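You operate a simulated robot arm through the tools that you are given. There is no shell and no other tool. Be economical: measure what you need, move in short steps, check, and stop when the job is done.

You run a simulated robot arm. Do the job below in one go: nothing can be reset, and whatever is moved stays where it is left.

## Task
Set the welder's volts and wire speed from the chart for the plate on the card.
Fine: switch on to read the displays, off again after.

It is judged by the outcome, as a careful person would: the job done as asked, and still so three seconds after it is handed in. It fails if anything else is knocked over, pushed out of place, dropped, spilled or broken.

## Robot
A 7-joint arm with a two-finger parallel gripper, fixed in place. Base frame: the origin is at the foot of the arm, x ahead of it, y to its left, z up. Lengths are in mm, angles in degrees, forces in N, time in s.
With the tool pointing down near the work surface it reaches from about 100 to 620 mm from the base axis. Its first joint turns from -115.0 to 115.0 degrees. Payload 3.91 kg.
Tool frame: the origin (TCP) lies between the finger pads and is the grasp point; the fingertips stand 30 mm ahead of it; z points along the fingers, y is the line along which they close. Largest opening 110 mm; finger width 20, thickness 10; the body of the gripper, 48 by 112 mm, starts 55 mm behind the TCP.
Orientation is told as [roll, pitch, yaw] about the base's x, y, z axes, in that order, counted from this pose: with the fingers straight down and closing along the base's y, the tool's x points along the base's -x, its y along +y and its z along -z.

## Interface
- The arm moves only by the tool step_arm. Its argument "increments" is text: rows parted by semicolons, each of 7 numbers parted by spaces: the shift along the tool's x, y, z in units of 25 mm (1.0 is 25 mm), then the turn, a rotation vector about the tool's x, y, z in units of 5 degrees (1.0 is 5 degrees), then the opening, from 0 (shut) to 1 (fully open). In form: tx ty tz ax ay az fingers; .... A call has 1 to 12 rows; each row shifts and turns the commanded pose from where the row before left it, along the tool's axes as they then stand. A call with a number of a shift or a turn outside -1 to 1 is refused whole. A row lasts 0.2 s, in which the tool goes at most 50 mm and 8.6 degrees; a call with a longer step from one row to the next is refused whole, and so is a gripper value outside its range. A pose out of reach is approached as far as the arm can. The call stops where the force on the tool passes 40 N (or 10 N more than at its start, if that is more) or the arm is blocked; 0.2 s more then pass. Each finger travels about 108 mm/s and halts on what it meets, pressing with about 36 N; the grip force reading is that of the motor and also rises with nothing between the fingers. The clock runs only during rows and for 0.2 s after the last one: add rows that do not move to give the fingers time. The reply holds the time, the measured pose of the TCP, the force on the tool along the base axes, the opening and the grip force, in the units named above and with some noise, with the torque about the TCP (base axes, N m) and any sound that the robot's microphone picked up.
- Cameras (640 x 400 px; columns grow to the right, rows downward): "scene" is fixed at [399, 484.8, 1561.6]; the picture's right is [-0.98, -0.20, 0.00], its down [-0.16, 0.76, -0.63] and it looks along [0.13, -0.61, -0.78] (base axes); focal length 332 px, centre (320, 200). "wrist" rides on the gripper at [72, 17, -103] in the tool frame; the picture's right is [-0.23, 0.97, 0.00], its down [-0.76, -0.18, -0.62] and it looks along [-0.61, -0.14, 0.78] (tool axes); focal length 222 px, centre (320, 200). There is no depth. A picture from a camera that has moved, and an enlarged one, comes with that camera's place and axes in the base frame and with its lens. The place of the scene camera against the robot may be out by one fixed shift of up to 25 mm in any direction.
- camera(camera): a new picture of that camera. It takes no simulated time.
- move_column(by): slides the trunk up (or, below 0, down) by that many mm; the arm rides with it, the base frame stays. It gives what a move gives, with no picture.
- inspect(camera, box): a new picture of the part [left, top, right, bottom] of that camera's present view, enlarged. It takes no simulated time.
- hand_in(): hands the job in; it is judged then, once.

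Go step by step. Nothing tells you positions but the pictures and the camera data: compare them with the known pose of the tool, close in by small moves and look again before you grip or let go. The budget is 120 turns and 64 pictures, counting those below and the enlarged ones. Unless the task says otherwise, let go and move clear before handing in, and close with one line.

The tools are called after "Call:" by a JSON object that holds its "api" and its "payload". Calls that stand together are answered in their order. step_arm: Moves the arm, as the interface text tells. Its arguments: {"type":"object","properties":{"increments":{"type":"string"}},"required":["increments"]} The other tools are called the same way: move_column (by) slides the trunk up or down; camera (camera) takes a picture; inspect (camera, box) takes an enlarged picture of a part of a camera's view; hand_in () hands the job in.

At the start:

```text
time_s: 0.0
position: [407.2, 248.4, 1260.5]
orientation: [0.1, 0.0, 0.0]
ft_force: [0.1, 0.4, 0.2]
ft_torque: [0.0, 0.05, 0.04]
opening: 109.9
grip_force: 0.0
trunk travel left (down, up): [-850.0, 140.0]
```

scene: 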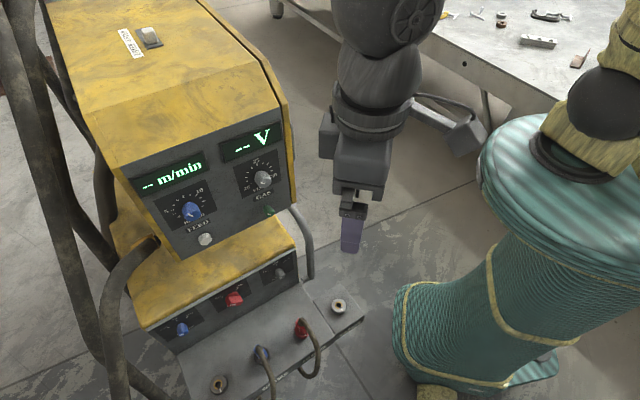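
wrist: 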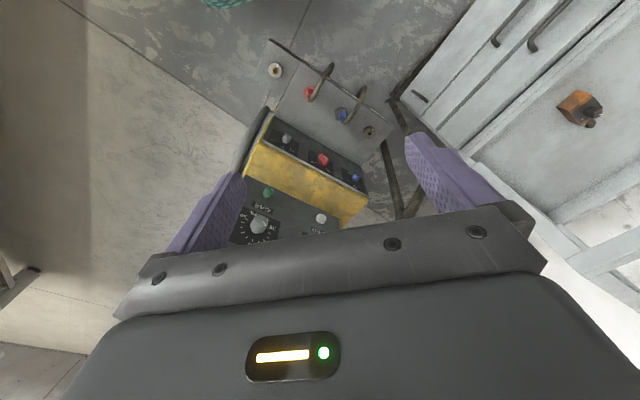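

The welder is a yellow box with two displays and knobs. I'll enlarge the panel and the top first to find the chart, the card and the switch.

Call:
{"api": "inspect", "payload": {"camera": "scene", "box": [120, 100, 320, 260]}}

Call:
{"api": "inspect", "payload": {"camera": "scene", "box": [80, 0, 240, 100]}}

Call:
{"api": "inspect", "payload": {"camera": "scene", "box": [420, 0, 640, 100]}}

Call:
{"api": "inspect", "payload": {"camera": "scene", "box": [120, 230, 380, 400]}}

```text
2.50 times, centred on (220, 180) of scene
camera zoom: at [399.0, 484.8, 1561.6], right [-0.98, -0.2, 0.0], down [-0.16, 0.76, -0.63], along [0.13, -0.61, -0.78], focal length 830 px, centre (570, 250)
```

zoom: 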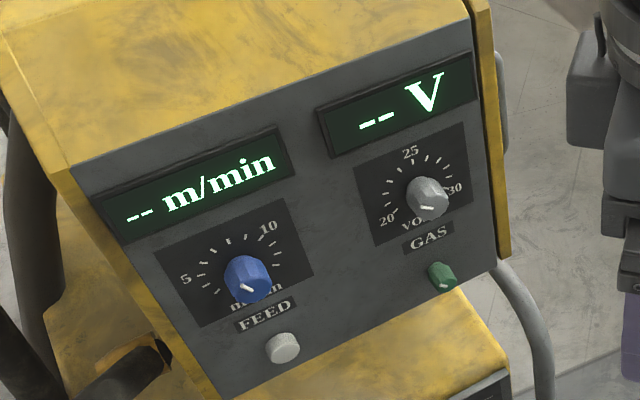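

```text
4.00 times, centred on (160, 50) of scene
camera zoom: at [399.0, 484.8, 1561.6], right [-0.98, -0.2, 0.0], down [-0.16, 0.76, -0.63], along [0.13, -0.61, -0.78], focal length 1329 px, centre (960, 800)
```

zoom: 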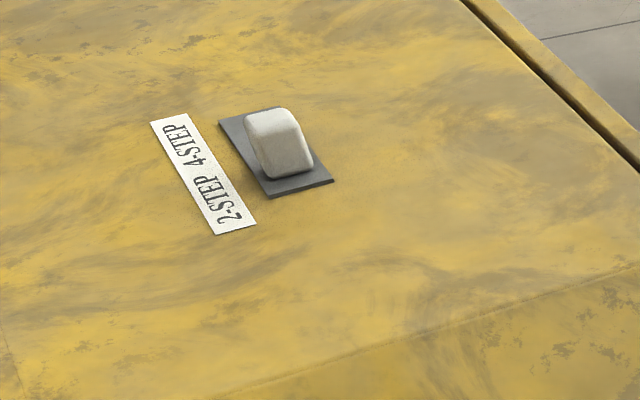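

```text
2.91 times, centred on (530, 50) of scene
camera zoom: at [399.0, 484.8, 1561.6], right [-0.98, -0.2, 0.0], down [-0.16, 0.76, -0.63], along [0.13, -0.61, -0.78], focal length 966 px, centre (-291, 636)
```

zoom: 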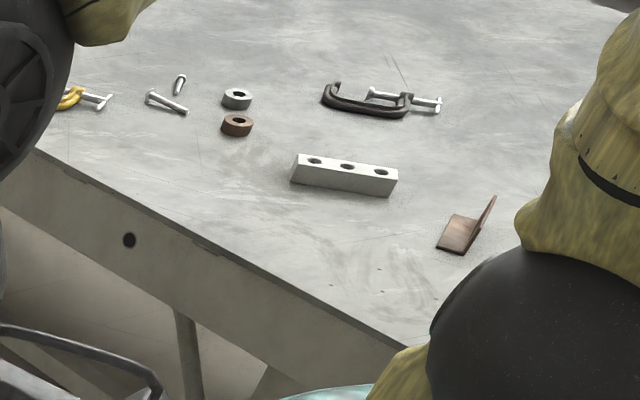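

```text
2.35 times, centred on (250, 315) of scene
camera zoom: at [399.0, 484.8, 1561.6], right [-0.98, -0.2, 0.0], down [-0.16, 0.76, -0.63], along [0.13, -0.61, -0.78], focal length 782 px, centre (485, -71)
```

zoom: 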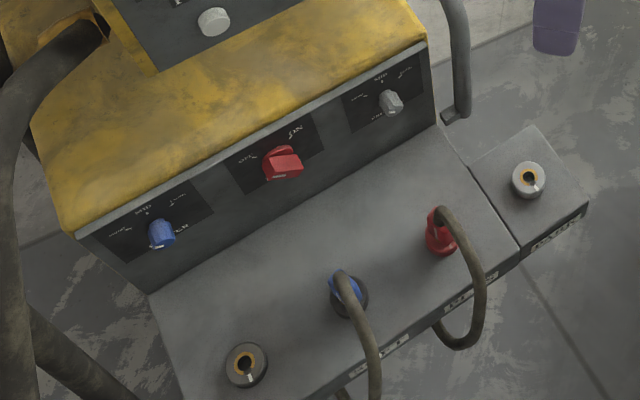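

The welder's front faces roughly (-x,+y), and the volt knob is near (592, 94, 1080). I still have to find the chart, card and power switch, so I'll tilt the wrist camera up and look around.

Call:
{"api": "step_arm", "payload": {"increments": "0 0 0 0 -1 0 1;0 0 0 0 -1 0 1;0 0 0 0 -1 0 1;0 0 0 0 -1 0 1;0 0 0 0 -1 0 1;0 0 0 0 -1 0 1;0 0 0 0 -1 0 1"}}

Call:
{"api": "camera", "payload": {"camera": "wrist"}}

```text
time_s: 1.6
position: [406.6, 248.8, 1262.0]
orientation: [0.0, -35.0, 0.0]
ft_force: [-0.1, -0.2, -0.4]
ft_torque: [0.0, 0.01, 0.01]
opening: 109.9
grip_force: 0.0
trunk travel left (down, up): [-850.0, 140.0]
```

```text
57 pictures are left
camera wrist: at [288.6, 265.9, 1304.4], right [0.19, 0.97, 0.13], down [0.27, -0.18, 0.95], along [0.95, -0.14, -0.29], focal length 222 px, centre (320, 200)
```

wrist: 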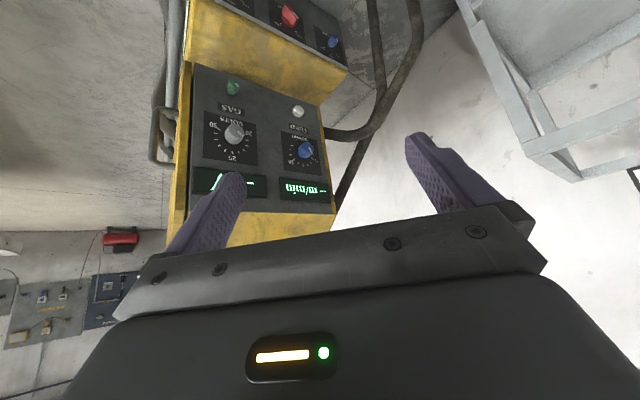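

The displays and knobs are visible upside down, and there's a wall to the left. I'll pan toward -y.

Call:
{"api": "step_arm", "payload": {"increments": "0 0 0 0.57 0 0.82 1;0 0 0 0.57 0 0.82 1;0 0 0 0.57 0 0.82 1;0 0 0 0.57 0 0.82 1;0 0 0 0.57 0 0.82 1;0 0 0 0.57 0 0.82 1;0 0 0 0.57 0 0.82 1;0 0 0 0.57 0 0.82 1;0 0 0 0.57 0 0.82 1"}}

Call:
{"api": "camera", "payload": {"camera": "wrist"}}

```text
time_s: 3.6
position: [407.2, 246.9, 1260.0]
orientation: [0.0, -34.9, -45.0]
ft_force: [-0.3, 0.0, 1.3]
ft_torque: [-0.02, 0.0, -0.01]
opening: 110.2
grip_force: 0.0
trunk travel left (down, up): [-850.0, 140.0]
```

```text
56 pictures are left
camera wrist: at [336.0, 344.6, 1303.9], right [0.82, 0.56, 0.13], down [0.06, -0.32, 0.95], along [0.57, -0.77, -0.29], focal length 222 px, centre (320, 200)
```

wrist: 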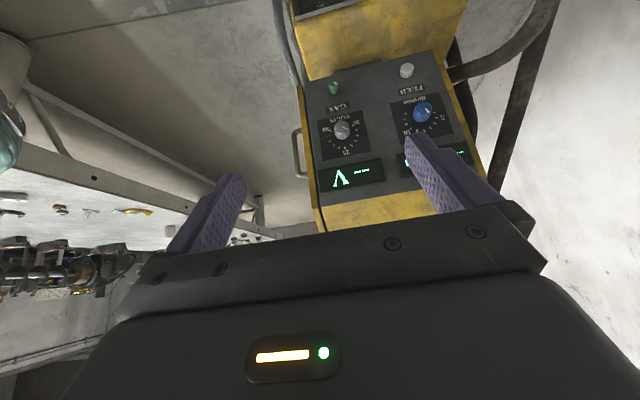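

A bench with a pegboard stands at -y. I'll keep panning that way.

Call:
{"api": "step_arm", "payload": {"increments": "0 0 0 0.57 0 0.82 1;0 0 0 0.57 0 0.82 1;0 0 0 0.57 0 0.82 1;0 0 0 0.57 0 0.82 1;0 0 0 0.57 0 0.82 1;0 0 0 0.57 0 0.82 1;0 0 0 0.57 0 0.82 1;0 0 0 0.57 0 0.82 1;0 0 0 0.57 0 0.82 1"}}

Call:
{"api": "camera", "payload": {"camera": "wrist"}}

Call:
{"api": "inspect", "payload": {"camera": "scene", "box": [180, 220, 340, 400]}}

```text
time_s: 5.6
position: [407.6, 249.7, 1260.3]
orientation: [0.2, -34.8, -90.0]
ft_force: [-0.7, 1.0, -0.5]
ft_torque: [-0.01, -0.04, -0.02]
opening: 110.1
grip_force: 0.1
trunk travel left (down, up): [-850.0, 140.0]
```

```text
55 pictures are left
camera wrist: at [424.0, 368.2, 1304.1], right [0.97, -0.19, 0.13], down [-0.18, -0.27, 0.95], along [-0.14, -0.94, -0.3], focal length 222 px, centre (320, 200)
```

wrist: 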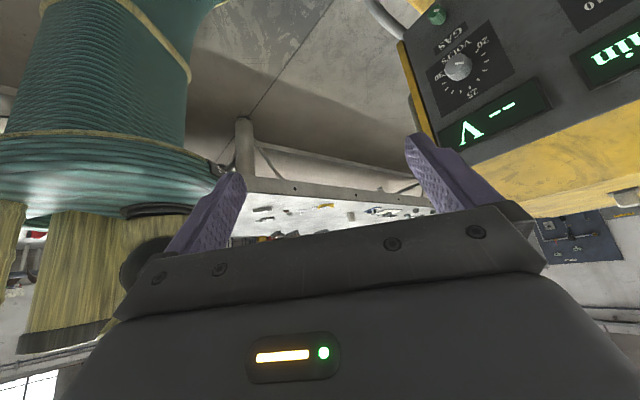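

```text
2.22 times, centred on (260, 310) of scene
camera zoom: at [399.0, 484.8, 1561.6], right [-0.98, -0.2, 0.0], down [-0.16, 0.76, -0.63], along [0.13, -0.61, -0.78], focal length 738 px, centre (453, -44)
```

zoom: 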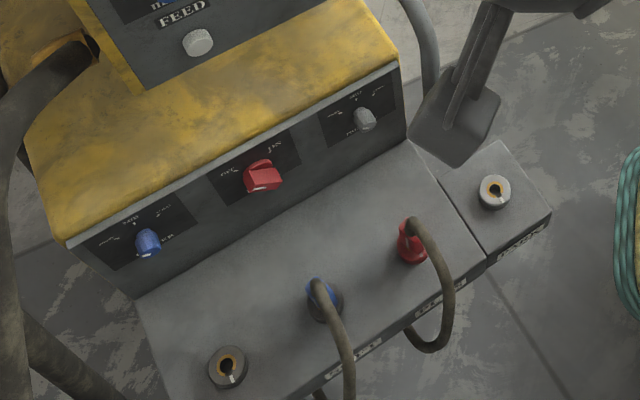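

The red knob on the lower panel reads OFF/ON. Nothing useful so far on the -y side, so I'll pan back toward +y.

Call:
{"api": "step_arm", "payload": {"increments": "0 0 0 -0.57 0 -0.82 1;0 0 0 -0.57 0 -0.82 1;0 0 0 -0.57 0 -0.82 1;0 0 0 -0.57 0 -0.82 1;0 0 0 -0.57 0 -0.82 1;0 0 0 -0.57 0 -0.82 1;0 0 0 -0.57 0 -0.82 1;0 0 0 -0.57 0 -0.82 1;0 0 0 -0.57 0 -0.82 1;0 0 0 -0.57 0 -0.82 1;0 0 0 -0.57 0 -0.82 1;0 0 0 -0.57 0 -0.82 1"}}

Call:
{"api": "step_arm", "payload": {"increments": "0 0 0 -0.57 0 -0.82 1;0 0 0 -0.57 0 -0.82 1;0 0 0 -0.57 0 -0.82 1;0 0 0 -0.57 0 -0.82 1;0 0 0 -0.57 0 -0.82 1;0 0 0 -0.57 0 -0.82 1;0 0 0 -0.57 0 -0.82 1;0 0 0 -0.57 0 -0.82 1;0 0 0 -0.57 0 -0.82 1;0 0 0 -0.57 0 -0.82 1;0 0 0 -0.57 0 -0.82 1;0 0 0 -0.57 0 -0.82 1"}}

Call:
{"api": "camera", "payload": {"camera": "wrist"}}

```text
time_s: 8.2
position: [406.4, 249.4, 1261.1]
orientation: [0.1, -35.0, -30.0]
ft_force: [-0.1, -0.9, 0.1]
ft_torque: [0.01, 0.03, 0.01]
opening: 109.9
grip_force: 0.0
trunk travel left (down, up): [-850.0, 140.0]
```

```text
time_s: 10.8
position: [405.4, 247.2, 1260.5]
orientation: [-0.1, -35.0, 30.0]
ft_force: [0.2, 0.7, -0.2]
ft_torque: [0.01, 0.0, -0.03]
opening: 110.2
grip_force: 0.1
trunk travel left (down, up): [-850.0, 140.0]
```

```text
53 pictures are left
camera wrist: at [296.3, 203.4, 1304.1], right [-0.33, 0.94, 0.13], down [0.32, -0.02, 0.95], along [0.89, 0.35, -0.29], focal length 222 px, centre (320, 200)
```

wrist: 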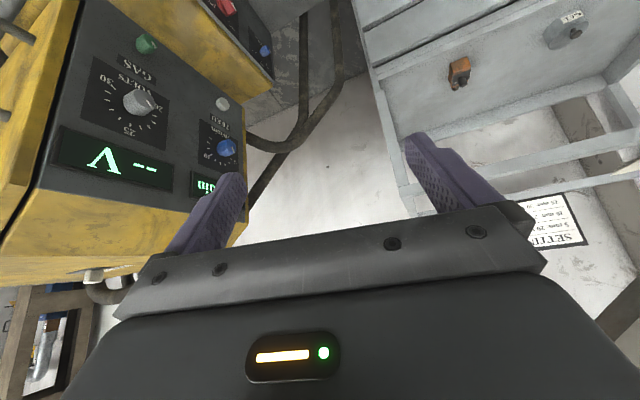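

A "SETTINGS" chart is on the wall behind the cabinet, and a tagged item sits on the cabinet. I'll pan a little more.

Call:
{"api": "step_arm", "payload": {"increments": "0 0 0 -0.57 0 -0.82 1;0 0 0 -0.57 0 -0.82 1;0 0 0 -0.57 0 -0.82 1;0 0 0 -0.57 0 -0.82 1;0 0 0 -0.57 0 -0.82 1;0 0 0 -0.57 0 -0.82 1;0 0 0 -0.57 0 -0.82 1;0 0 0 -0.57 0 -0.82 1"}}

Call:
{"api": "camera", "payload": {"camera": "wrist"}}

```text
time_s: 12.6
position: [407.8, 248.0, 1261.0]
orientation: [-0.3, -34.9, 70.0]
ft_force: [0.8, 0.4, -0.1]
ft_torque: [0.02, 0.0, 0.01]
opening: 110.1
grip_force: 0.0
trunk travel left (down, up): [-850.0, 140.0]
```

```text
52 pictures are left
camera wrist: at [351.5, 142.1, 1304.8], right [-0.85, 0.51, 0.13], down [0.26, 0.19, 0.95], along [0.46, 0.84, -0.29], focal length 222 px, centre (320, 200)
```

wrist: 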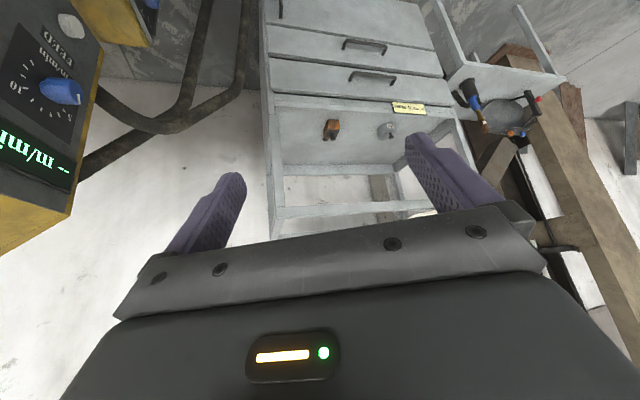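

Call:
{"api": "inspect", "payload": {"camera": "wrist", "box": [370, 90, 440, 145]}}

Call:
{"api": "step_arm", "payload": {"increments": "0 0 0 0.57 0 0.82 1;0 0 0 0.57 0 0.82 1;0 0 0 0.57 0 0.82 1;0 0 0 0 -1 0 1;0 0 0 0 -1 0 1;0 0 0 0 -1 0 1;0 0 0 0 -1 0 1"}}

Call:
{"api": "camera", "payload": {"camera": "wrist"}}

```text
7.27 times, centred on (405, 118) of wrist
camera zoom: at [351.5, 142.1, 1304.8], right [-0.85, 0.51, 0.13], down [0.26, 0.19, 0.95], along [0.46, 0.84, -0.29], focal length 1615 px, centre (-298, 800)
```

zoom: 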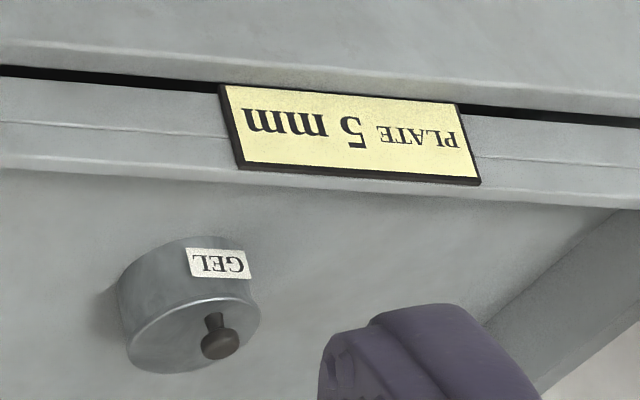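

```text
time_s: 14.2
position: [406.6, 246.7, 1259.8]
orientation: [-0.1, -55.0, 55.1]
ft_force: [0.4, 0.1, -0.7]
ft_torque: [0.01, -0.04, 0.01]
opening: 109.8
grip_force: 0.0
trunk travel left (down, up): [-850.0, 140.0]
```

```text
50 pictures are left
camera wrist: at [321.5, 154.7, 1260.7], right [-0.72, 0.67, 0.18], down [0.1, -0.16, 0.98], along [0.68, 0.73, 0.05], focal length 222 px, centre (320, 200)
```

wrist: 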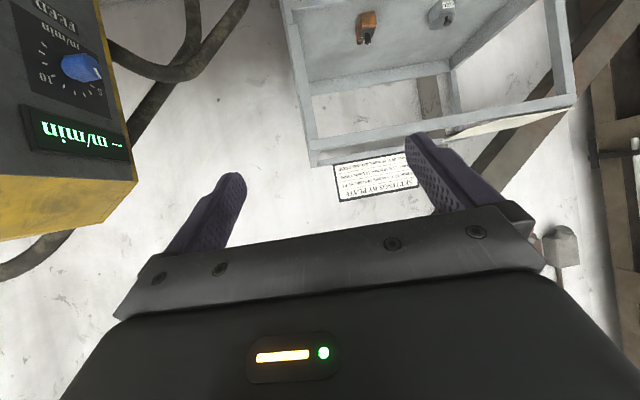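

The card says PLATE 5 mm, and the chart is in view.

Call:
{"api": "inspect", "payload": {"camera": "wrist", "box": [325, 145, 425, 208]}}

```text
6.35 times, centred on (375, 176) of wrist
camera zoom: at [321.5, 154.7, 1260.7], right [-0.72, 0.67, 0.18], down [0.1, -0.16, 0.98], along [0.68, 0.73, 0.05], focal length 1410 px, centre (-29, 349)
```

zoom: 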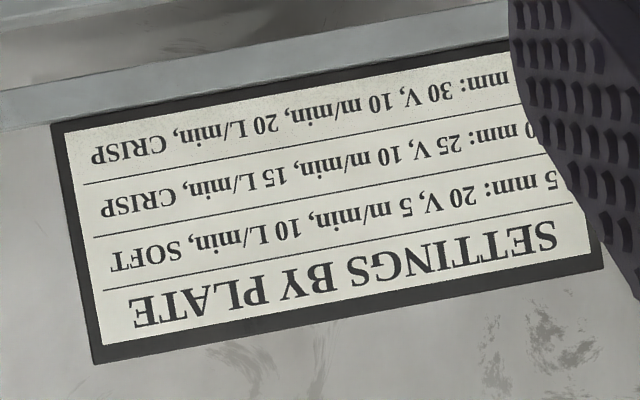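

The first row appears to read 5 mm: 20 V, 5 m/min. The finger hides the start of each row, so I'll shift the view to be sure.

Call:
{"api": "step_arm", "payload": {"increments": "0 0 0 -0.82 0 -0.57 1;0 0 0 -0.82 0 -0.57 1"}}

Call:
{"api": "inspect", "payload": {"camera": "wrist", "box": [285, 140, 405, 215]}}

```text
time_s: 14.8
position: [406.7, 247.0, 1260.5]
orientation: [-0.2, -54.9, 65.0]
ft_force: [0.0, -0.2, 0.4]
ft_torque: [0.01, 0.0, -0.03]
opening: 110.0
grip_force: 0.0
trunk travel left (down, up): [-850.0, 140.0]
```

```text
5.33 times, centred on (345, 178) of wrist
camera zoom: at [339.3, 141.2, 1260.9], right [-0.83, 0.53, 0.18], down [0.13, -0.14, 0.98], along [0.55, 0.84, 0.05], focal length 1185 px, centre (187, 320)
```

zoom: 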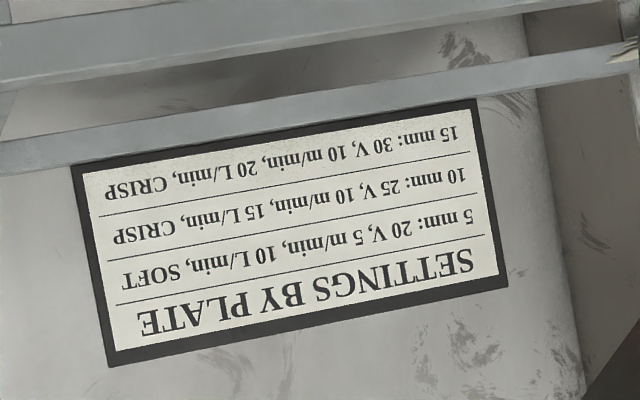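

Confirmed: the 5 mm row gives 20 V and 5 m/min. I'll turn back to face the welder panel and look closely at the dials.

Call:
{"api": "step_arm", "payload": {"increments": "0 0 0 0 1 0 1;0 0 0 0 1 0 1;0 0 0 0 1 0 1;0 0 0 0 1 0 1;0 0 0 0.57 0 0.82 1;0 0 0 0.57 0 0.82 1;0 0 0 0.57 0 0.82 1;0 0 0 0.57 0 0.82 1;0 0 0 0.57 0 0.82 1;0 0 0 0.57 0 0.82 1;0 0 0 0.57 0 0.82 1;0 0 0 0.57 0 0.82 1"}}

Call:
{"api": "step_arm", "payload": {"increments": "0 0 0 0.57 0 0.82 1;0 0 0 0.57 0 0.82 1;0 0 0 0.57 0 0.82 1;0 0 0 0.57 0 0.82 1;0 0 0 0.57 0 0.82 1;0 0 0 0.57 0 0.82 1;0 0 0 0.57 0 0.82 1;0 0 0 0.57 0 0.82 1;0 0 0 0.57 0 0.82 1;0 0 0 0.57 0 0.82 1;0 0 0 0.57 0 0.82 1;0 0 0 0.57 0 0.82 1"}}

Call:
{"api": "step_arm", "payload": {"increments": "0 0 -1 0.57 0 0.82 1;0 0 -1 0.57 0 0.82 1;-1 0 0 0 0 0 1;-1 0 0 0 0 0 1"}}

Call:
{"api": "camera", "payload": {"camera": "wrist"}}

```text
time_s: 17.4
position: [408.5, 248.4, 1259.7]
orientation: [-0.1, -35.0, 24.7]
ft_force: [-2.4, 3.1, 0.4]
ft_torque: [-0.18, -0.11, -0.14]
opening: 109.8
grip_force: 0.0
trunk travel left (down, up): [-850.0, 140.0]
```

```text
time_s: 20.0
position: [405.5, 249.8, 1260.0]
orientation: [0.1, -34.9, -35.1]
ft_force: [-0.2, -0.2, -0.7]
ft_torque: [-0.01, -0.02, 0.02]
opening: 109.9
grip_force: 0.0
trunk travel left (down, up): [-850.0, 140.0]
```

```text
time_s: 21.0
position: [412.2, 238.2, 1330.6]
orientation: [0.2, -34.8, -45.1]
ft_force: [-0.1, 0.1, -0.4]
ft_torque: [0.01, -0.01, -0.01]
opening: 110.2
grip_force: 0.0
trunk travel left (down, up): [-850.0, 140.0]
```

```text
47 pictures are left
camera wrist: at [341.8, 333.5, 1373.3], right [0.82, 0.56, 0.13], down [0.06, -0.32, 0.95], along [0.57, -0.77, -0.3], focal length 222 px, centre (320, 200)
```

wrist: 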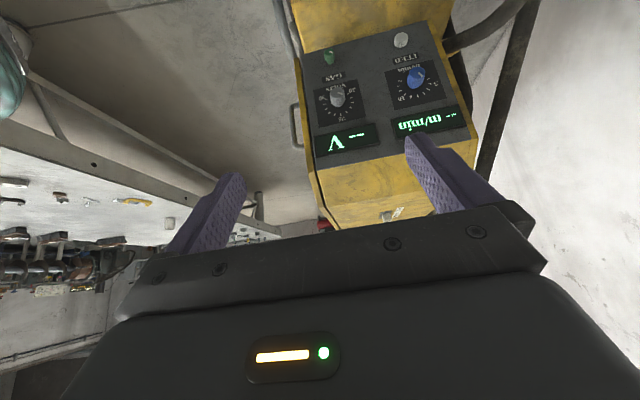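

I'll lower the trunk so the camera faces both panels.

Call:
{"api": "move_column", "payload": {"by": -170}}

Call:
{"api": "camera", "payload": {"camera": "wrist"}}

Call:
{"api": "inspect", "payload": {"camera": "wrist", "box": [280, 0, 480, 125]}}

```text
time_s: 22.9
position: [413.2, 237.3, 1159.7]
orientation: [0.0, -34.9, -45.0]
ft_force: [-0.4, 0.5, -0.2]
ft_torque: [-0.02, -0.01, 0.0]
opening: 110.0
grip_force: 0.1
trunk travel left (down, up): [-680.0, 310.0]
```

```text
46 pictures are left
camera wrist: at [341.6, 333.8, 1203.2], right [0.82, 0.56, 0.13], down [0.06, -0.32, 0.95], along [0.57, -0.77, -0.29], focal length 222 px, centre (320, 200)
```

wrist: 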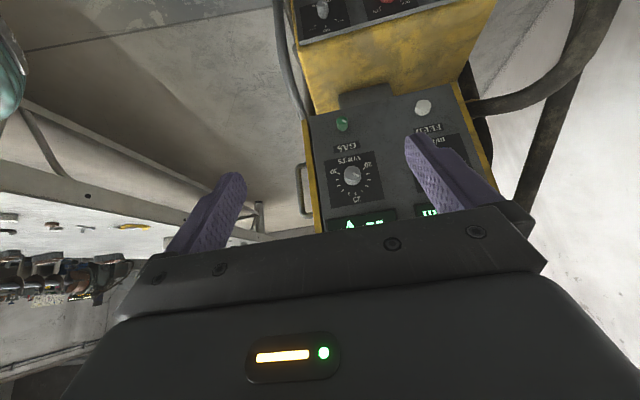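

```text
3.20 times, centred on (380, 62) of wrist
camera zoom: at [341.6, 333.8, 1203.2], right [0.82, 0.56, 0.13], down [0.06, -0.32, 0.95], along [0.57, -0.77, -0.29], focal length 711 px, centre (128, 640)
```

zoom: 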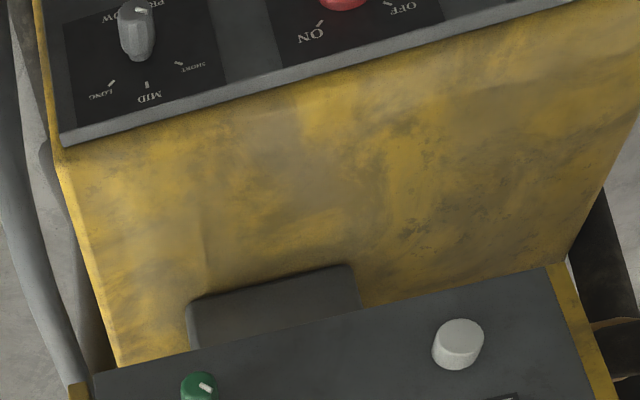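

The volt knob is at about (602, 84, 1058), the feed knob at about (703, 193, 1062), and the red OFF/ON knob at about (680, 200, 714). The panels look nearly vertical. I'll lower the trunk to look at the red switch.

Call:
{"api": "move_column", "payload": {"by": -250}}

Call:
{"api": "camera", "payload": {"camera": "wrist"}}

Call:
{"api": "inspect", "payload": {"camera": "wrist", "box": [290, 40, 490, 165]}}

```text
time_s: 25.5
position: [413.4, 238.1, 908.6]
orientation: [0.1, -35.0, -45.0]
ft_force: [0.6, -0.3, -0.1]
ft_torque: [-0.01, -0.02, 0.03]
opening: 110.0
grip_force: 0.0
trunk travel left (down, up): [-430.0, 560.0]
```

```text
44 pictures are left
camera wrist: at [341.6, 333.8, 953.2], right [0.82, 0.56, 0.13], down [0.06, -0.32, 0.95], along [0.57, -0.77, -0.29], focal length 222 px, centre (320, 200)
```

wrist: 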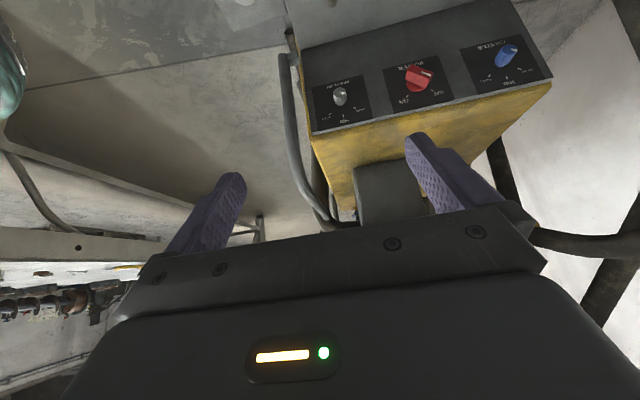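

```text
3.20 times, centred on (390, 102) of wrist
camera zoom: at [341.6, 333.8, 953.2], right [0.82, 0.56, 0.13], down [0.06, -0.32, 0.95], along [0.57, -0.77, -0.29], focal length 711 px, centre (96, 512)
```

zoom: 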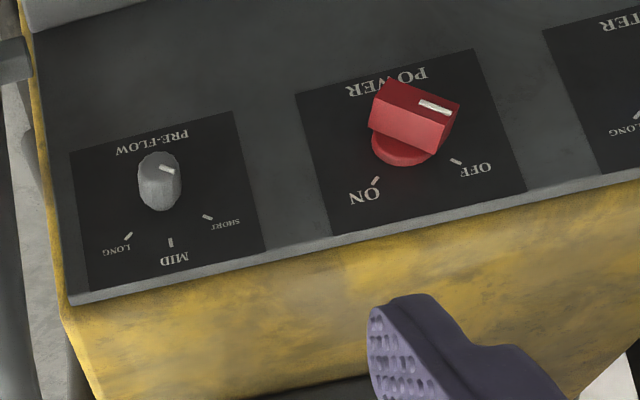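

The POWER knob is a bar pointing at OFF, with ON about 100° clockwise. The welding cables loop on the ledge below it, so I'll check their height before going in.

Call:
{"api": "move_column", "payload": {"by": -130}}

Call:
{"api": "camera", "payload": {"camera": "wrist"}}

```text
time_s: 27.1
position: [412.8, 238.1, 778.9]
orientation: [0.0, -34.9, -44.9]
ft_force: [-1.0, -0.6, -0.7]
ft_torque: [0.02, -0.03, -0.01]
opening: 109.9
grip_force: 0.0
trunk travel left (down, up): [-300.0, 690.0]
```

```text
42 pictures are left
camera wrist: at [341.6, 333.8, 823.2], right [0.82, 0.56, 0.13], down [0.06, -0.32, 0.95], along [0.57, -0.77, -0.29], focal length 222 px, centre (320, 200)
```

wrist: 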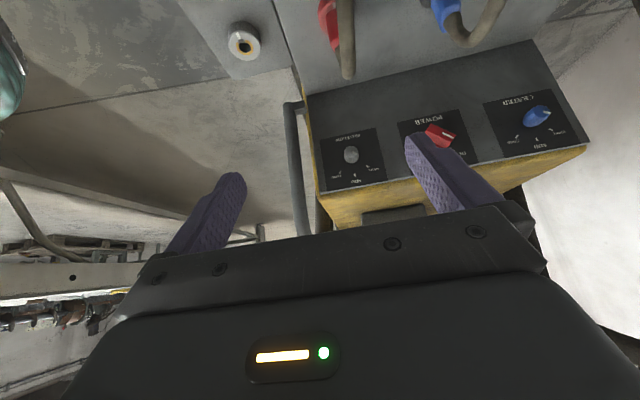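

The cable arches reach z≈645 in front of the POWER knob, so I'll come in from above at about 35° below horizontal. I'll push the bar round with closed fingers, starting from a standoff.

Call:
{"api": "step_arm", "payload": {"increments": "0 0 0 0 -1 0 0.5;0 0 0 0 -1 0 0;0 0 0 0 -1 0 0;0 0 0 0 -1 0 0;-0.43 1 0.615 0 0 0 0;-0.43 1 0.615 0 0 0 0;-0.43 1 0.615 0 0 0 0;-0.43 1 0.615 0 0 0 0"}}

Call:
{"api": "camera", "payload": {"camera": "wrist"}}

```text
time_s: 28.9
position: [535.3, 254.9, 780.0]
orientation: [0.2, -54.9, -45.1]
ft_force: [-0.9, 0.5, 1.0]
ft_torque: [-0.01, -0.03, 0.03]
opening: 0.0
grip_force: 36.1
trunk travel left (down, up): [-300.0, 690.0]
```

```text
41 pictures are left
camera wrist: at [459.7, 356.7, 780.8], right [0.78, 0.6, 0.19], down [-0.18, -0.08, 0.98], along [0.6, -0.8, 0.05], focal length 222 px, centre (320, 200)
```

wrist: 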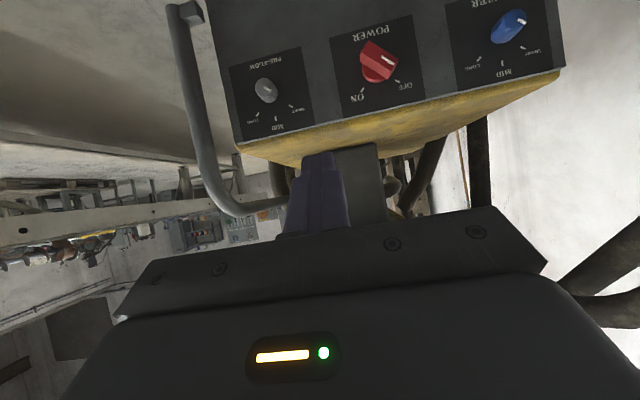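

Call:
{"api": "inspect", "payload": {"camera": "wrist", "box": [320, 10, 440, 120]}}

```text
3.64 times, centred on (380, 65) of wrist
camera zoom: at [459.7, 356.7, 780.8], right [0.78, 0.6, 0.19], down [-0.18, -0.08, 0.98], along [0.6, -0.8, 0.05], focal length 808 px, centre (102, 691)
```

zoom: 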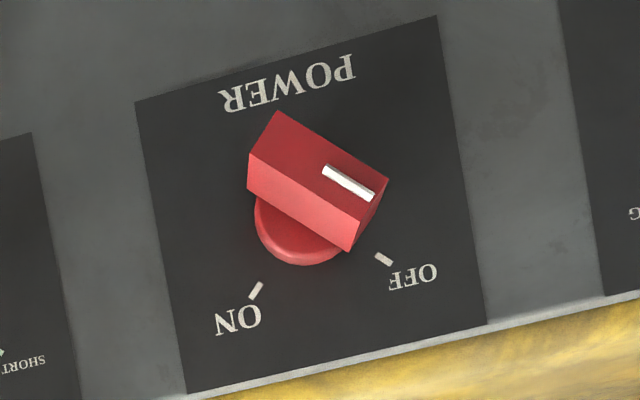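

Knob centre is t≈642 and z≈636, where t is the coordinate along the panel. The bar is 44×18 mm with the pointer at -45° (OFF), and ON is at +45°. I'll move to a pre-approach just left of it.

Call:
{"api": "step_arm", "payload": {"increments": "-0.275 0.92 0.394 0 0 0 0;-0.275 0.92 0.394 0 0 0 0;-0.275 0.92 0.394 0 0 0 0;-0.275 0.92 0.394 0 0 0 0;-0.275 0.92 0.394 0 0 0 0;0 0 0 0 0 0 0"}}

Call:
{"api": "move_column", "payload": {"by": -100}}

Call:
{"api": "camera", "payload": {"camera": "wrist"}}

Call:
{"api": "camera", "payload": {"camera": "scene"}}

```text
time_s: 30.3
position: [660.0, 295.6, 778.9]
orientation: [0.0, -54.8, -45.0]
ft_force: [0.3, 0.3, -0.4]
ft_torque: [0.04, -0.01, 0.01]
opening: 0.0
grip_force: 36.3
trunk travel left (down, up): [-300.0, 690.0]
```

```text
time_s: 31.6
position: [659.3, 293.8, 679.5]
orientation: [0.1, -54.9, -45.2]
ft_force: [1.0, 0.7, 0.1]
ft_torque: [0.01, -0.03, 0.0]
opening: 0.0
grip_force: 35.8
trunk travel left (down, up): [-200.0, 790.0]
```

```text
39 pictures are left
camera wrist: at [584.4, 396.6, 679.4], right [0.78, 0.6, 0.19], down [-0.18, -0.08, 0.98], along [0.6, -0.8, 0.05], focal length 222 px, centre (320, 200)
```

wrist: 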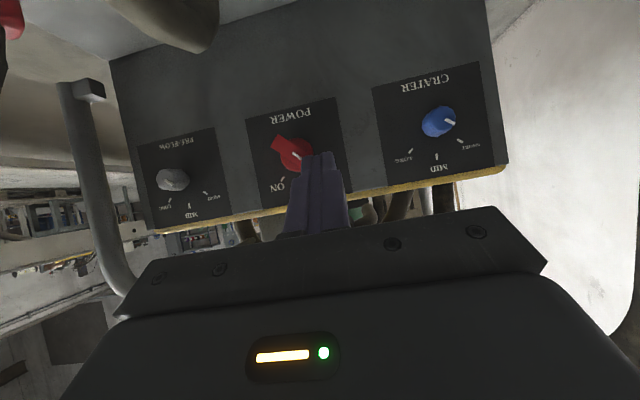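

```text
38 pictures are left
```

scene: 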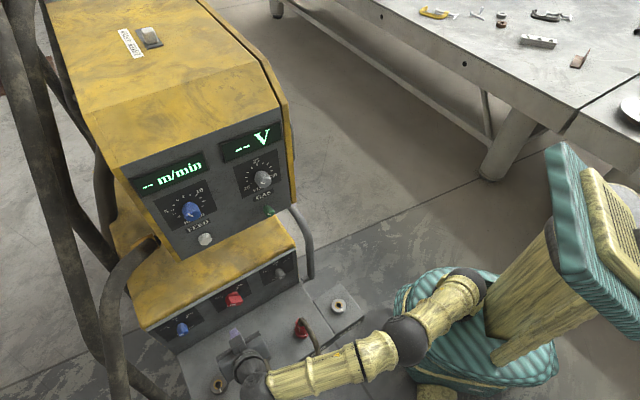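

The view confirms the knob's position. I'll advance so the closed fingertips sit just left of and below the pointer end, short of the panel.

Call:
{"api": "step_arm", "payload": {"increments": "-0.115 0.04 0.766 0 0 0 0;-0.115 0.04 0.766 0 0 0 0;-0.115 0.04 0.766 0 0 0 0;-0.115 0.04 0.766 0 0 0 0;-0.115 0.04 0.766 0 0 0 0;0 0 0 0 0 0 0"}}

Call:
{"api": "inspect", "payload": {"camera": "wrist", "box": [200, 60, 440, 210]}}

```text
time_s: 33.0
position: [726.5, 238.6, 635.8]
orientation: [0.2, -54.9, -45.1]
ft_force: [0.7, 0.6, -0.2]
ft_torque: [-0.03, 0.02, -0.01]
opening: 0.2
grip_force: 35.8
trunk travel left (down, up): [-200.0, 790.0]
```

```text
2.67 times, centred on (320, 135) of wrist
camera zoom: at [648.6, 339.3, 636.4], right [0.78, 0.6, 0.19], down [-0.18, -0.08, 0.98], along [0.6, -0.8, 0.05], focal length 592 px, centre (320, 373)
```

zoom: 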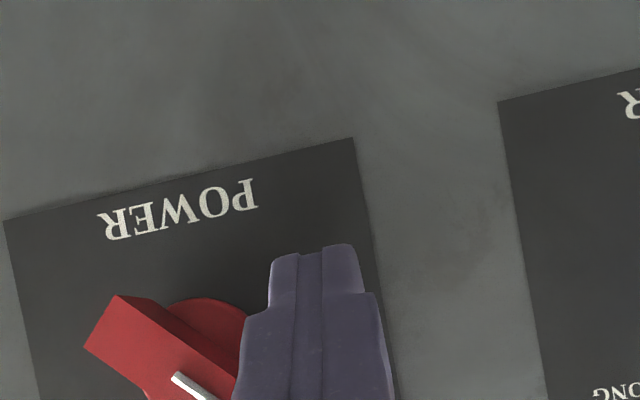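

The fingertips sit beside the bar without contact. I'll sweep up and to the right to turn the bar clockwise.

Call:
{"api": "step_arm", "payload": {"increments": "-0.23 -0.66 -0.16 0 0 0 0;-0.33 -0.02 -0.23 0 0 0 0;-0.26 -0.144 -0.18 0 0 0 0;-0.2 -0.24 -0.14 0 0 0 0;-0.13 -0.4 -0.09 0 0 0 0;0 0 0 0 0 0 0"}}

Call:
{"api": "camera", "payload": {"camera": "wrist"}}

Call:
{"api": "inspect", "payload": {"camera": "scene", "box": [120, 100, 320, 260]}}

```text
time_s: 34.4
position: [698.5, 212.3, 671.8]
orientation: [0.2, -54.8, -45.1]
ft_force: [1.5, 3.2, 3.9]
ft_torque: [-0.03, -0.03, 0.06]
opening: 0.0
grip_force: 36.3
trunk travel left (down, up): [-200.0, 790.0]
```

```text
36 pictures are left
camera wrist: at [621.7, 313.7, 672.1], right [0.78, 0.6, 0.19], down [-0.18, -0.08, 0.98], along [0.6, -0.8, 0.05], focal length 222 px, centre (320, 200)
```

wrist: 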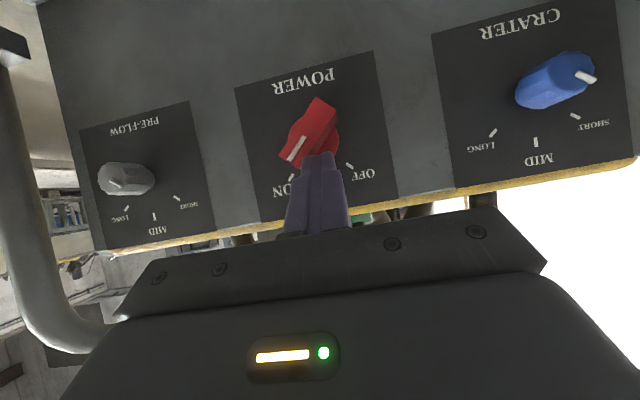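

```text
2.50 times, centred on (220, 180) of scene
camera zoom: at [399.0, 484.8, 1561.6], right [-0.98, -0.2, 0.0], down [-0.16, 0.76, -0.63], along [0.13, -0.61, -0.78], focal length 830 px, centre (570, 250)
```

zoom: 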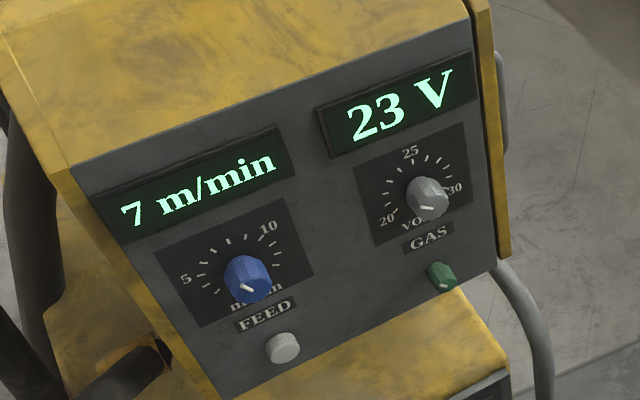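

Power is on: the displays read 7 m/min and 23 V. I'll back away, then raise the trunk to the upper dials.

Call:
{"api": "step_arm", "payload": {"increments": "-0.2 0.3 -0.15 0 0 0 0;0 0 -1 0 0 0 0;0 0 -1 0 0 0 0;0 0 -1 0 0 0 0;0 0 -1 0 0 0 0;0 0 -1 0 0 0 0;0 0 -1 0 0 0 0;0 0 -1 0 0 0 0;0 0 -1 0 0 0 0;0 0 0 0 0 0 0"}}

Call:
{"api": "move_column", "payload": {"by": 270}}

Call:
{"api": "camera", "payload": {"camera": "wrist"}}

```text
time_s: 36.6
position: [589.3, 332.0, 792.4]
orientation: [0.2, -54.9, -45.2]
ft_force: [-0.9, 0.5, -0.1]
ft_torque: [-0.02, 0.01, 0.0]
opening: 0.0
grip_force: 36.2
trunk travel left (down, up): [-200.0, 790.0]
```

```text
time_s: 39.4
position: [588.0, 332.0, 1061.7]
orientation: [0.2, -55.0, -45.1]
ft_force: [-1.7, -0.8, 0.0]
ft_torque: [-0.02, 0.0, -0.01]
opening: 0.0
grip_force: 35.9
trunk travel left (down, up): [-470.0, 520.0]
```

```text
34 pictures are left
camera wrist: at [512.3, 434.6, 1061.8], right [0.78, 0.6, 0.19], down [-0.18, -0.08, 0.98], along [0.6, -0.8, 0.05], focal length 222 px, centre (320, 200)
```

wrist: 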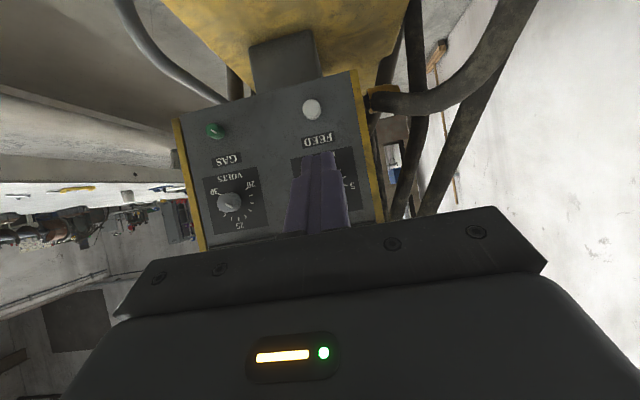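

I'll level the tool to face the panel squarely and open the fingers part way.

Call:
{"api": "step_arm", "payload": {"increments": "0 0 0 0 -1 0 0.55;0 0 0 0 -1 0 0.55;0 0 0 0 -1 0 0.55;0 0 0 0 -1 0 0.55;0 0 0 0 -1 0 0.55;0 0 0 0 -1 0 0.55;0 0 0 0 -1 0 0.55;0 0 0 0 0 0 0.55"}}

Call:
{"api": "camera", "payload": {"camera": "wrist"}}

```text
time_s: 41.2
position: [589.4, 332.1, 1062.0]
orientation: [62.2, -89.9, -107.2]
ft_force: [-0.2, -0.2, 0.0]
ft_torque: [-0.01, 0.0, 0.0]
opening: 60.4
grip_force: 0.0
trunk travel left (down, up): [-470.0, 520.0]
```

```text
33 pictures are left
camera wrist: at [528.4, 418.4, 989.6], right [0.69, 0.69, 0.23], down [-0.57, 0.31, 0.76], along [0.45, -0.65, 0.61], focal length 222 px, centre (320, 200)
```

wrist: 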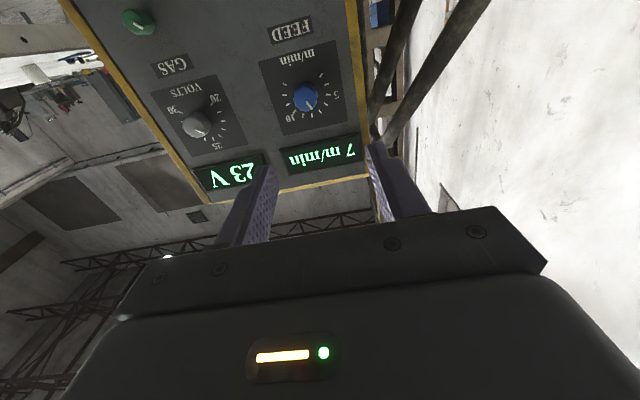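

Call:
{"api": "inspect", "payload": {"camera": "wrist", "box": [150, 40, 350, 165]}}

```text
3.20 times, centred on (250, 102) of wrist
camera zoom: at [528.4, 418.4, 989.6], right [0.69, 0.69, 0.23], down [-0.57, 0.31, 0.76], along [0.45, -0.65, 0.61], focal length 711 px, centre (544, 512)
```

zoom: 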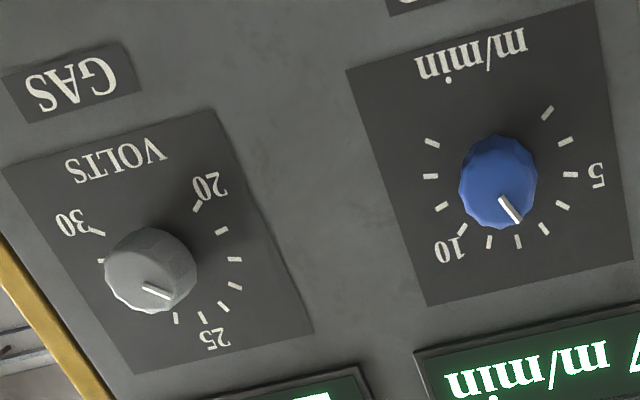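

Both knob centres are at z≈1055, with t≈636 (feed) and t≈489 (volts). Each tick is one unit at about 27°. I'll approach the feed knob first.

Call:
{"api": "step_arm", "payload": {"increments": "0.056 -0.12 0.9 0 0 0 0.55;0.056 -0.12 0.9 0 0 0 0.55;0.056 -0.12 0.9 0 0 0 0.55;0.056 -0.12 0.9 0 0 0 0.55;0.056 -0.12 0.9 0 0 0 0.55;0 0 0 0 0 0 0.55"}}

Call:
{"api": "camera", "payload": {"camera": "wrist"}}

```text
time_s: 42.6
position: [657.5, 242.2, 1056.1]
orientation: [38.8, -89.9, -83.6]
ft_force: [-0.8, -0.4, -0.5]
ft_torque: [-0.02, 0.01, 0.01]
opening: 60.4
grip_force: 0.0
trunk travel left (down, up): [-470.0, 520.0]
```

```text
31 pictures are left
camera wrist: at [597.7, 327.9, 984.0], right [0.69, 0.69, 0.23], down [-0.57, 0.31, 0.76], along [0.45, -0.65, 0.6], focal length 222 px, centre (320, 200)
```

wrist: 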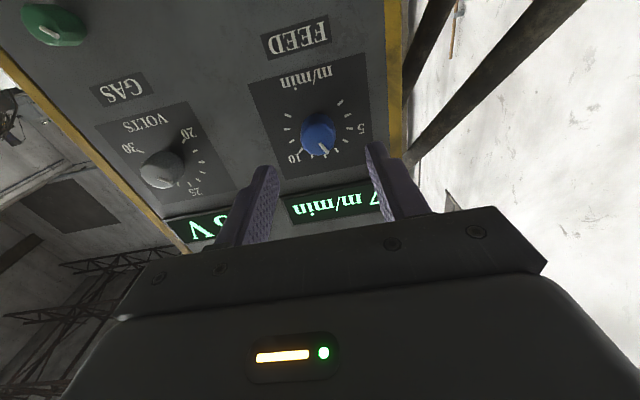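

The gripper is aligned with the feed knob. I'll go in and close on it.

Call:
{"api": "step_arm", "payload": {"increments": "0.03 0.02 0.72 0 0 0 0.55;0.03 0.02 0.72 0 0 0 0.55;0.03 0.02 0.72 0 0 0 0.55;0 0 0 0 0 0 0.55"}}

Call:
{"api": "step_arm", "payload": {"increments": "0 0 0 0 0 0 0.35;0 0 0 0 0 0 0.15;0 0 0 0 0 0 0.1;0 0 0 0 0 0 0.1"}}

Call:
{"api": "camera", "payload": {"camera": "wrist"}}

```text
time_s: 43.6
position: [698.9, 205.5, 1052.1]
orientation: [36.5, -89.9, -81.5]
ft_force: [-0.3, 0.5, 0.5]
ft_torque: [0.01, -0.01, 0.0]
opening: 60.5
grip_force: 0.0
trunk travel left (down, up): [-470.0, 520.0]
```

```text
time_s: 44.6
position: [694.5, 202.9, 1052.1]
orientation: [45.5, -89.7, -90.7]
ft_force: [-21.3, -11.8, -10.9]
ft_torque: [0.17, 0.03, -0.94]
opening: 28.6
grip_force: 44.7
trunk travel left (down, up): [-470.0, 520.0]
```

```text
30 pictures are left
camera wrist: at [635.0, 289.6, 980.6], right [0.69, 0.68, 0.23], down [-0.56, 0.31, 0.76], along [0.45, -0.66, 0.6], focal length 222 px, centre (320, 200)
```

wrist: 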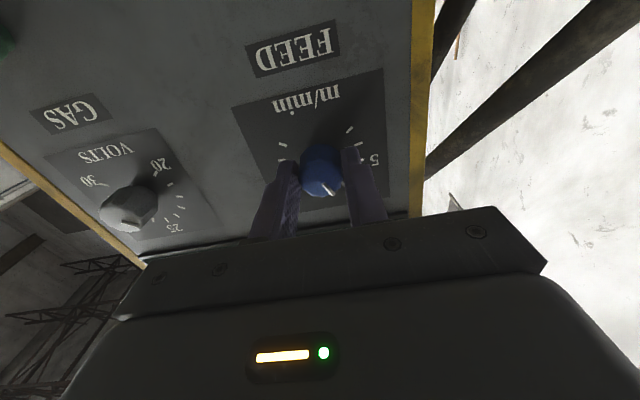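

Gripped, though the arm sits a few mm off-centre. I'll recentre before turning.

Call:
{"api": "step_arm", "payload": {"increments": "0 -0.16 0 0 0 0 0.1;0.04 0 0 0 0 0 0.1"}}

```text
time_s: 45.2
position: [694.5, 202.6, 1052.7]
orientation: [83.0, -89.7, -127.7]
ft_force: [2.9, -3.3, 4.1]
ft_torque: [0.74, 0.7, 0.08]
opening: 28.7
grip_force: 45.0
trunk travel left (down, up): [-470.0, 520.0]
```

Forces are small now. I'll turn counterclockwise about 27° and read the display.

Call:
{"api": "step_arm", "payload": {"increments": "0 0 0 0 0 -0.9 0.1;0 0 0 0 0 -0.9 0.1;0 0 0 0 0 -0.9 0.1;0 0 0 0 0 -0.9 0.1;0 0 0 0 0 -0.9 0.1;0 0 0 0 0 -0.9 0.1;0 0 0 0 0 0 0.1"}}

Call:
{"api": "inspect", "payload": {"camera": "scene", "box": [120, 100, 320, 260]}}

```text
time_s: 46.8
position: [693.7, 201.9, 1051.9]
orientation: [-89.9, -63.1, 45.2]
ft_force: [13.1, 2.1, 25.0]
ft_torque: [-0.21, -0.27, 0.14]
opening: 28.8
grip_force: 45.2
trunk travel left (down, up): [-470.0, 520.0]
```

```text
2.50 times, centred on (220, 180) of scene
camera zoom: at [399.0, 484.8, 1561.6], right [-0.98, -0.2, 0.0], down [-0.16, 0.76, -0.63], along [0.13, -0.61, -0.78], focal length 830 px, centre (570, 250)
```

zoom: 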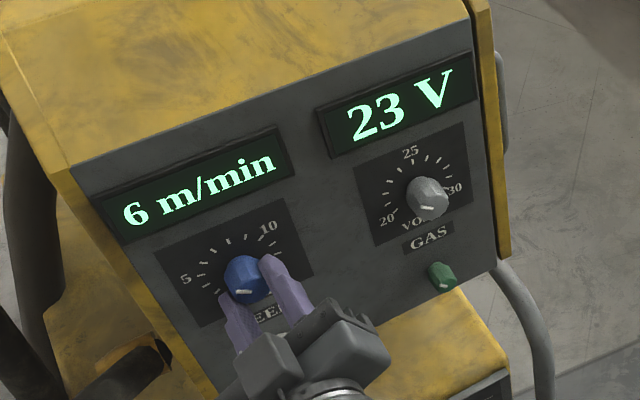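

Now at 6. I'll relieve the side force and turn another 27°.

Call:
{"api": "step_arm", "payload": {"increments": "-0.17 0 0 0 0 0 0.1;0 0 0 0 0 -0.9 0.1;0 0 0 0 0 -0.9 0.1;0 0 0 0 0 -0.9 0.1;0 0 0 0 0 -0.9 0.1;0 0 0 0 0 -0.9 0.1;0 0 0 0 0 -0.9 0.1;0 0 0 0 0 0 0.1"}}

Call:
{"api": "inspect", "payload": {"camera": "scene", "box": [120, 100, 320, 260]}}

Call:
{"api": "inspect", "payload": {"camera": "wrist", "box": [220, 80, 420, 205]}}

```text
time_s: 48.6
position: [692.2, 202.3, 1053.8]
orientation: [-89.7, -36.0, 44.6]
ft_force: [-29.2, -11.3, -21.2]
ft_torque: [0.48, 0.43, -0.88]
opening: 28.7
grip_force: 45.0
trunk travel left (down, up): [-470.0, 520.0]
```

```text
2.50 times, centred on (220, 180) of scene
camera zoom: at [399.0, 484.8, 1561.6], right [-0.98, -0.2, 0.0], down [-0.16, 0.76, -0.63], along [0.13, -0.61, -0.78], focal length 830 px, centre (570, 250)
```

zoom: 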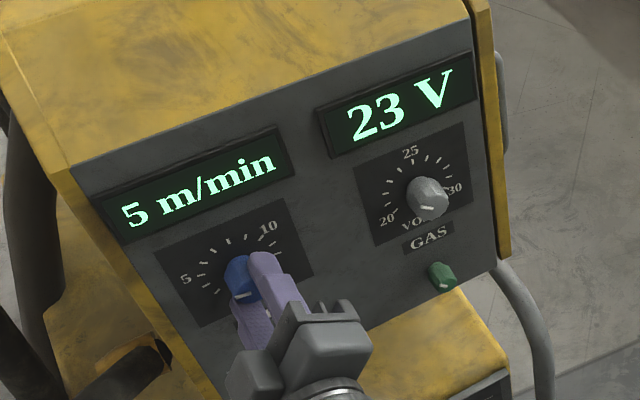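

```text
3.20 times, centred on (320, 142) of wrist
camera zoom: at [586.6, 242.1, 997.9], right [0.54, 0.53, -0.65], down [-0.07, 0.8, 0.59], along [0.84, -0.27, 0.47], focal length 711 px, centre (320, 384)
```

zoom: 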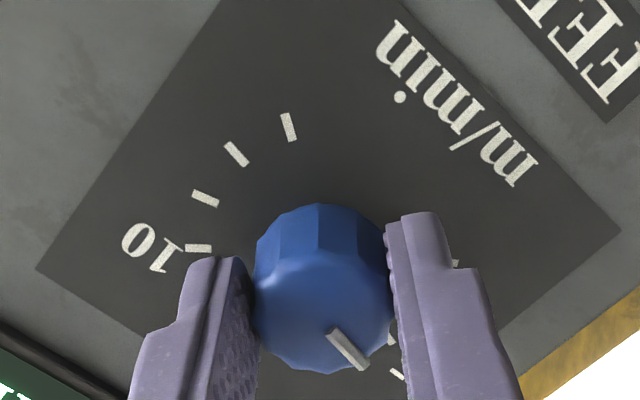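

The feed reads 5 m/min. I'll unload the side force, open, and back off to check it holds.

Call:
{"api": "step_arm", "payload": {"increments": "0.24 0 0 0 0 0 0.1;0 0 0 0 0 0 0.1;0 0 0 0 0 0 0.55;0 0 0 0 0 0 0.55"}}

Call:
{"api": "step_arm", "payload": {"increments": "0 0 -1 0 0 0 0.55;0 0 -1 0 0 0 0.55;0 0 -1 0 0 0 0.55;0 0 -1 0 0 0 0.55;0 0 0 0 0 0 0.55"}}

Call:
{"api": "camera", "payload": {"camera": "wrist"}}

Call:
{"api": "inspect", "payload": {"camera": "scene", "box": [120, 100, 320, 260]}}

```text
time_s: 49.6
position: [692.2, 200.5, 1051.6]
orientation: [-89.9, -36.1, 45.1]
ft_force: [-0.1, 0.2, 0.3]
ft_torque: [0.0, 0.03, -0.02]
opening: 60.4
grip_force: 0.0
trunk travel left (down, up): [-470.0, 520.0]
```

```text
time_s: 50.8
position: [620.1, 271.8, 1052.4]
orientation: [-89.8, -36.1, 44.9]
ft_force: [-0.6, -1.1, -0.4]
ft_torque: [-0.01, 0.02, 0.01]
opening: 60.5
grip_force: 0.1
trunk travel left (down, up): [-470.0, 520.0]
```

```text
26 pictures are left
camera wrist: at [514.4, 311.1, 996.2], right [0.53, 0.54, -0.65], down [-0.08, 0.8, 0.59], along [0.84, -0.27, 0.47], focal length 222 px, centre (320, 200)
```

wrist: 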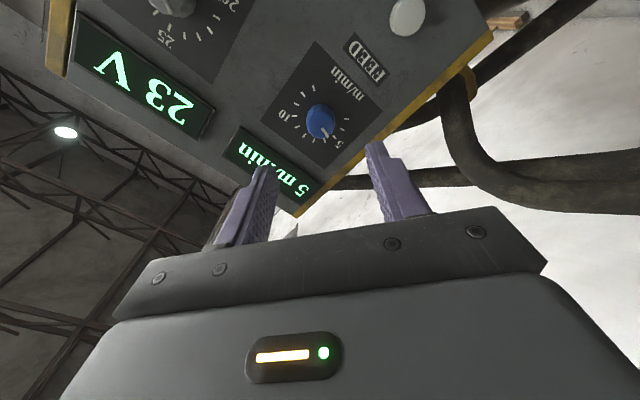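

```text
2.50 times, centred on (220, 180) of scene
camera zoom: at [399.0, 484.8, 1561.6], right [-0.98, -0.2, 0.0], down [-0.16, 0.76, -0.63], along [0.13, -0.61, -0.78], focal length 830 px, centre (570, 250)
```

zoom: 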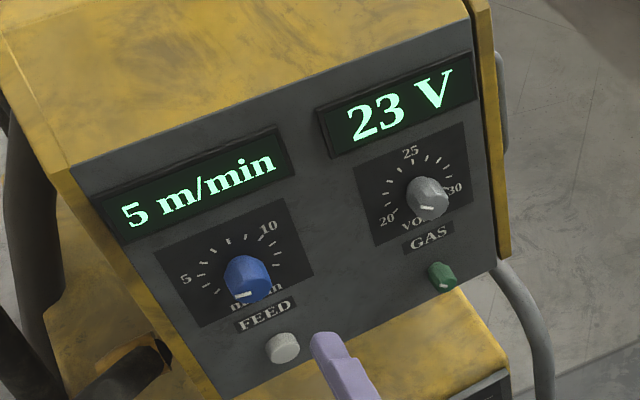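

Call:
{"api": "inspect", "payload": {"camera": "wrist", "box": [265, 80, 375, 160]}}

```text
5.00 times, centred on (320, 120) of wrist
camera zoom: at [514.4, 311.1, 996.2], right [0.53, 0.54, -0.65], down [-0.08, 0.8, 0.59], along [0.84, -0.27, 0.47], focal length 1111 px, centre (320, 600)
```

zoom: 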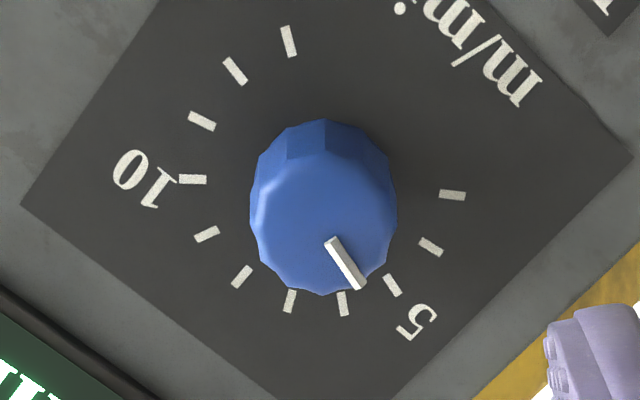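

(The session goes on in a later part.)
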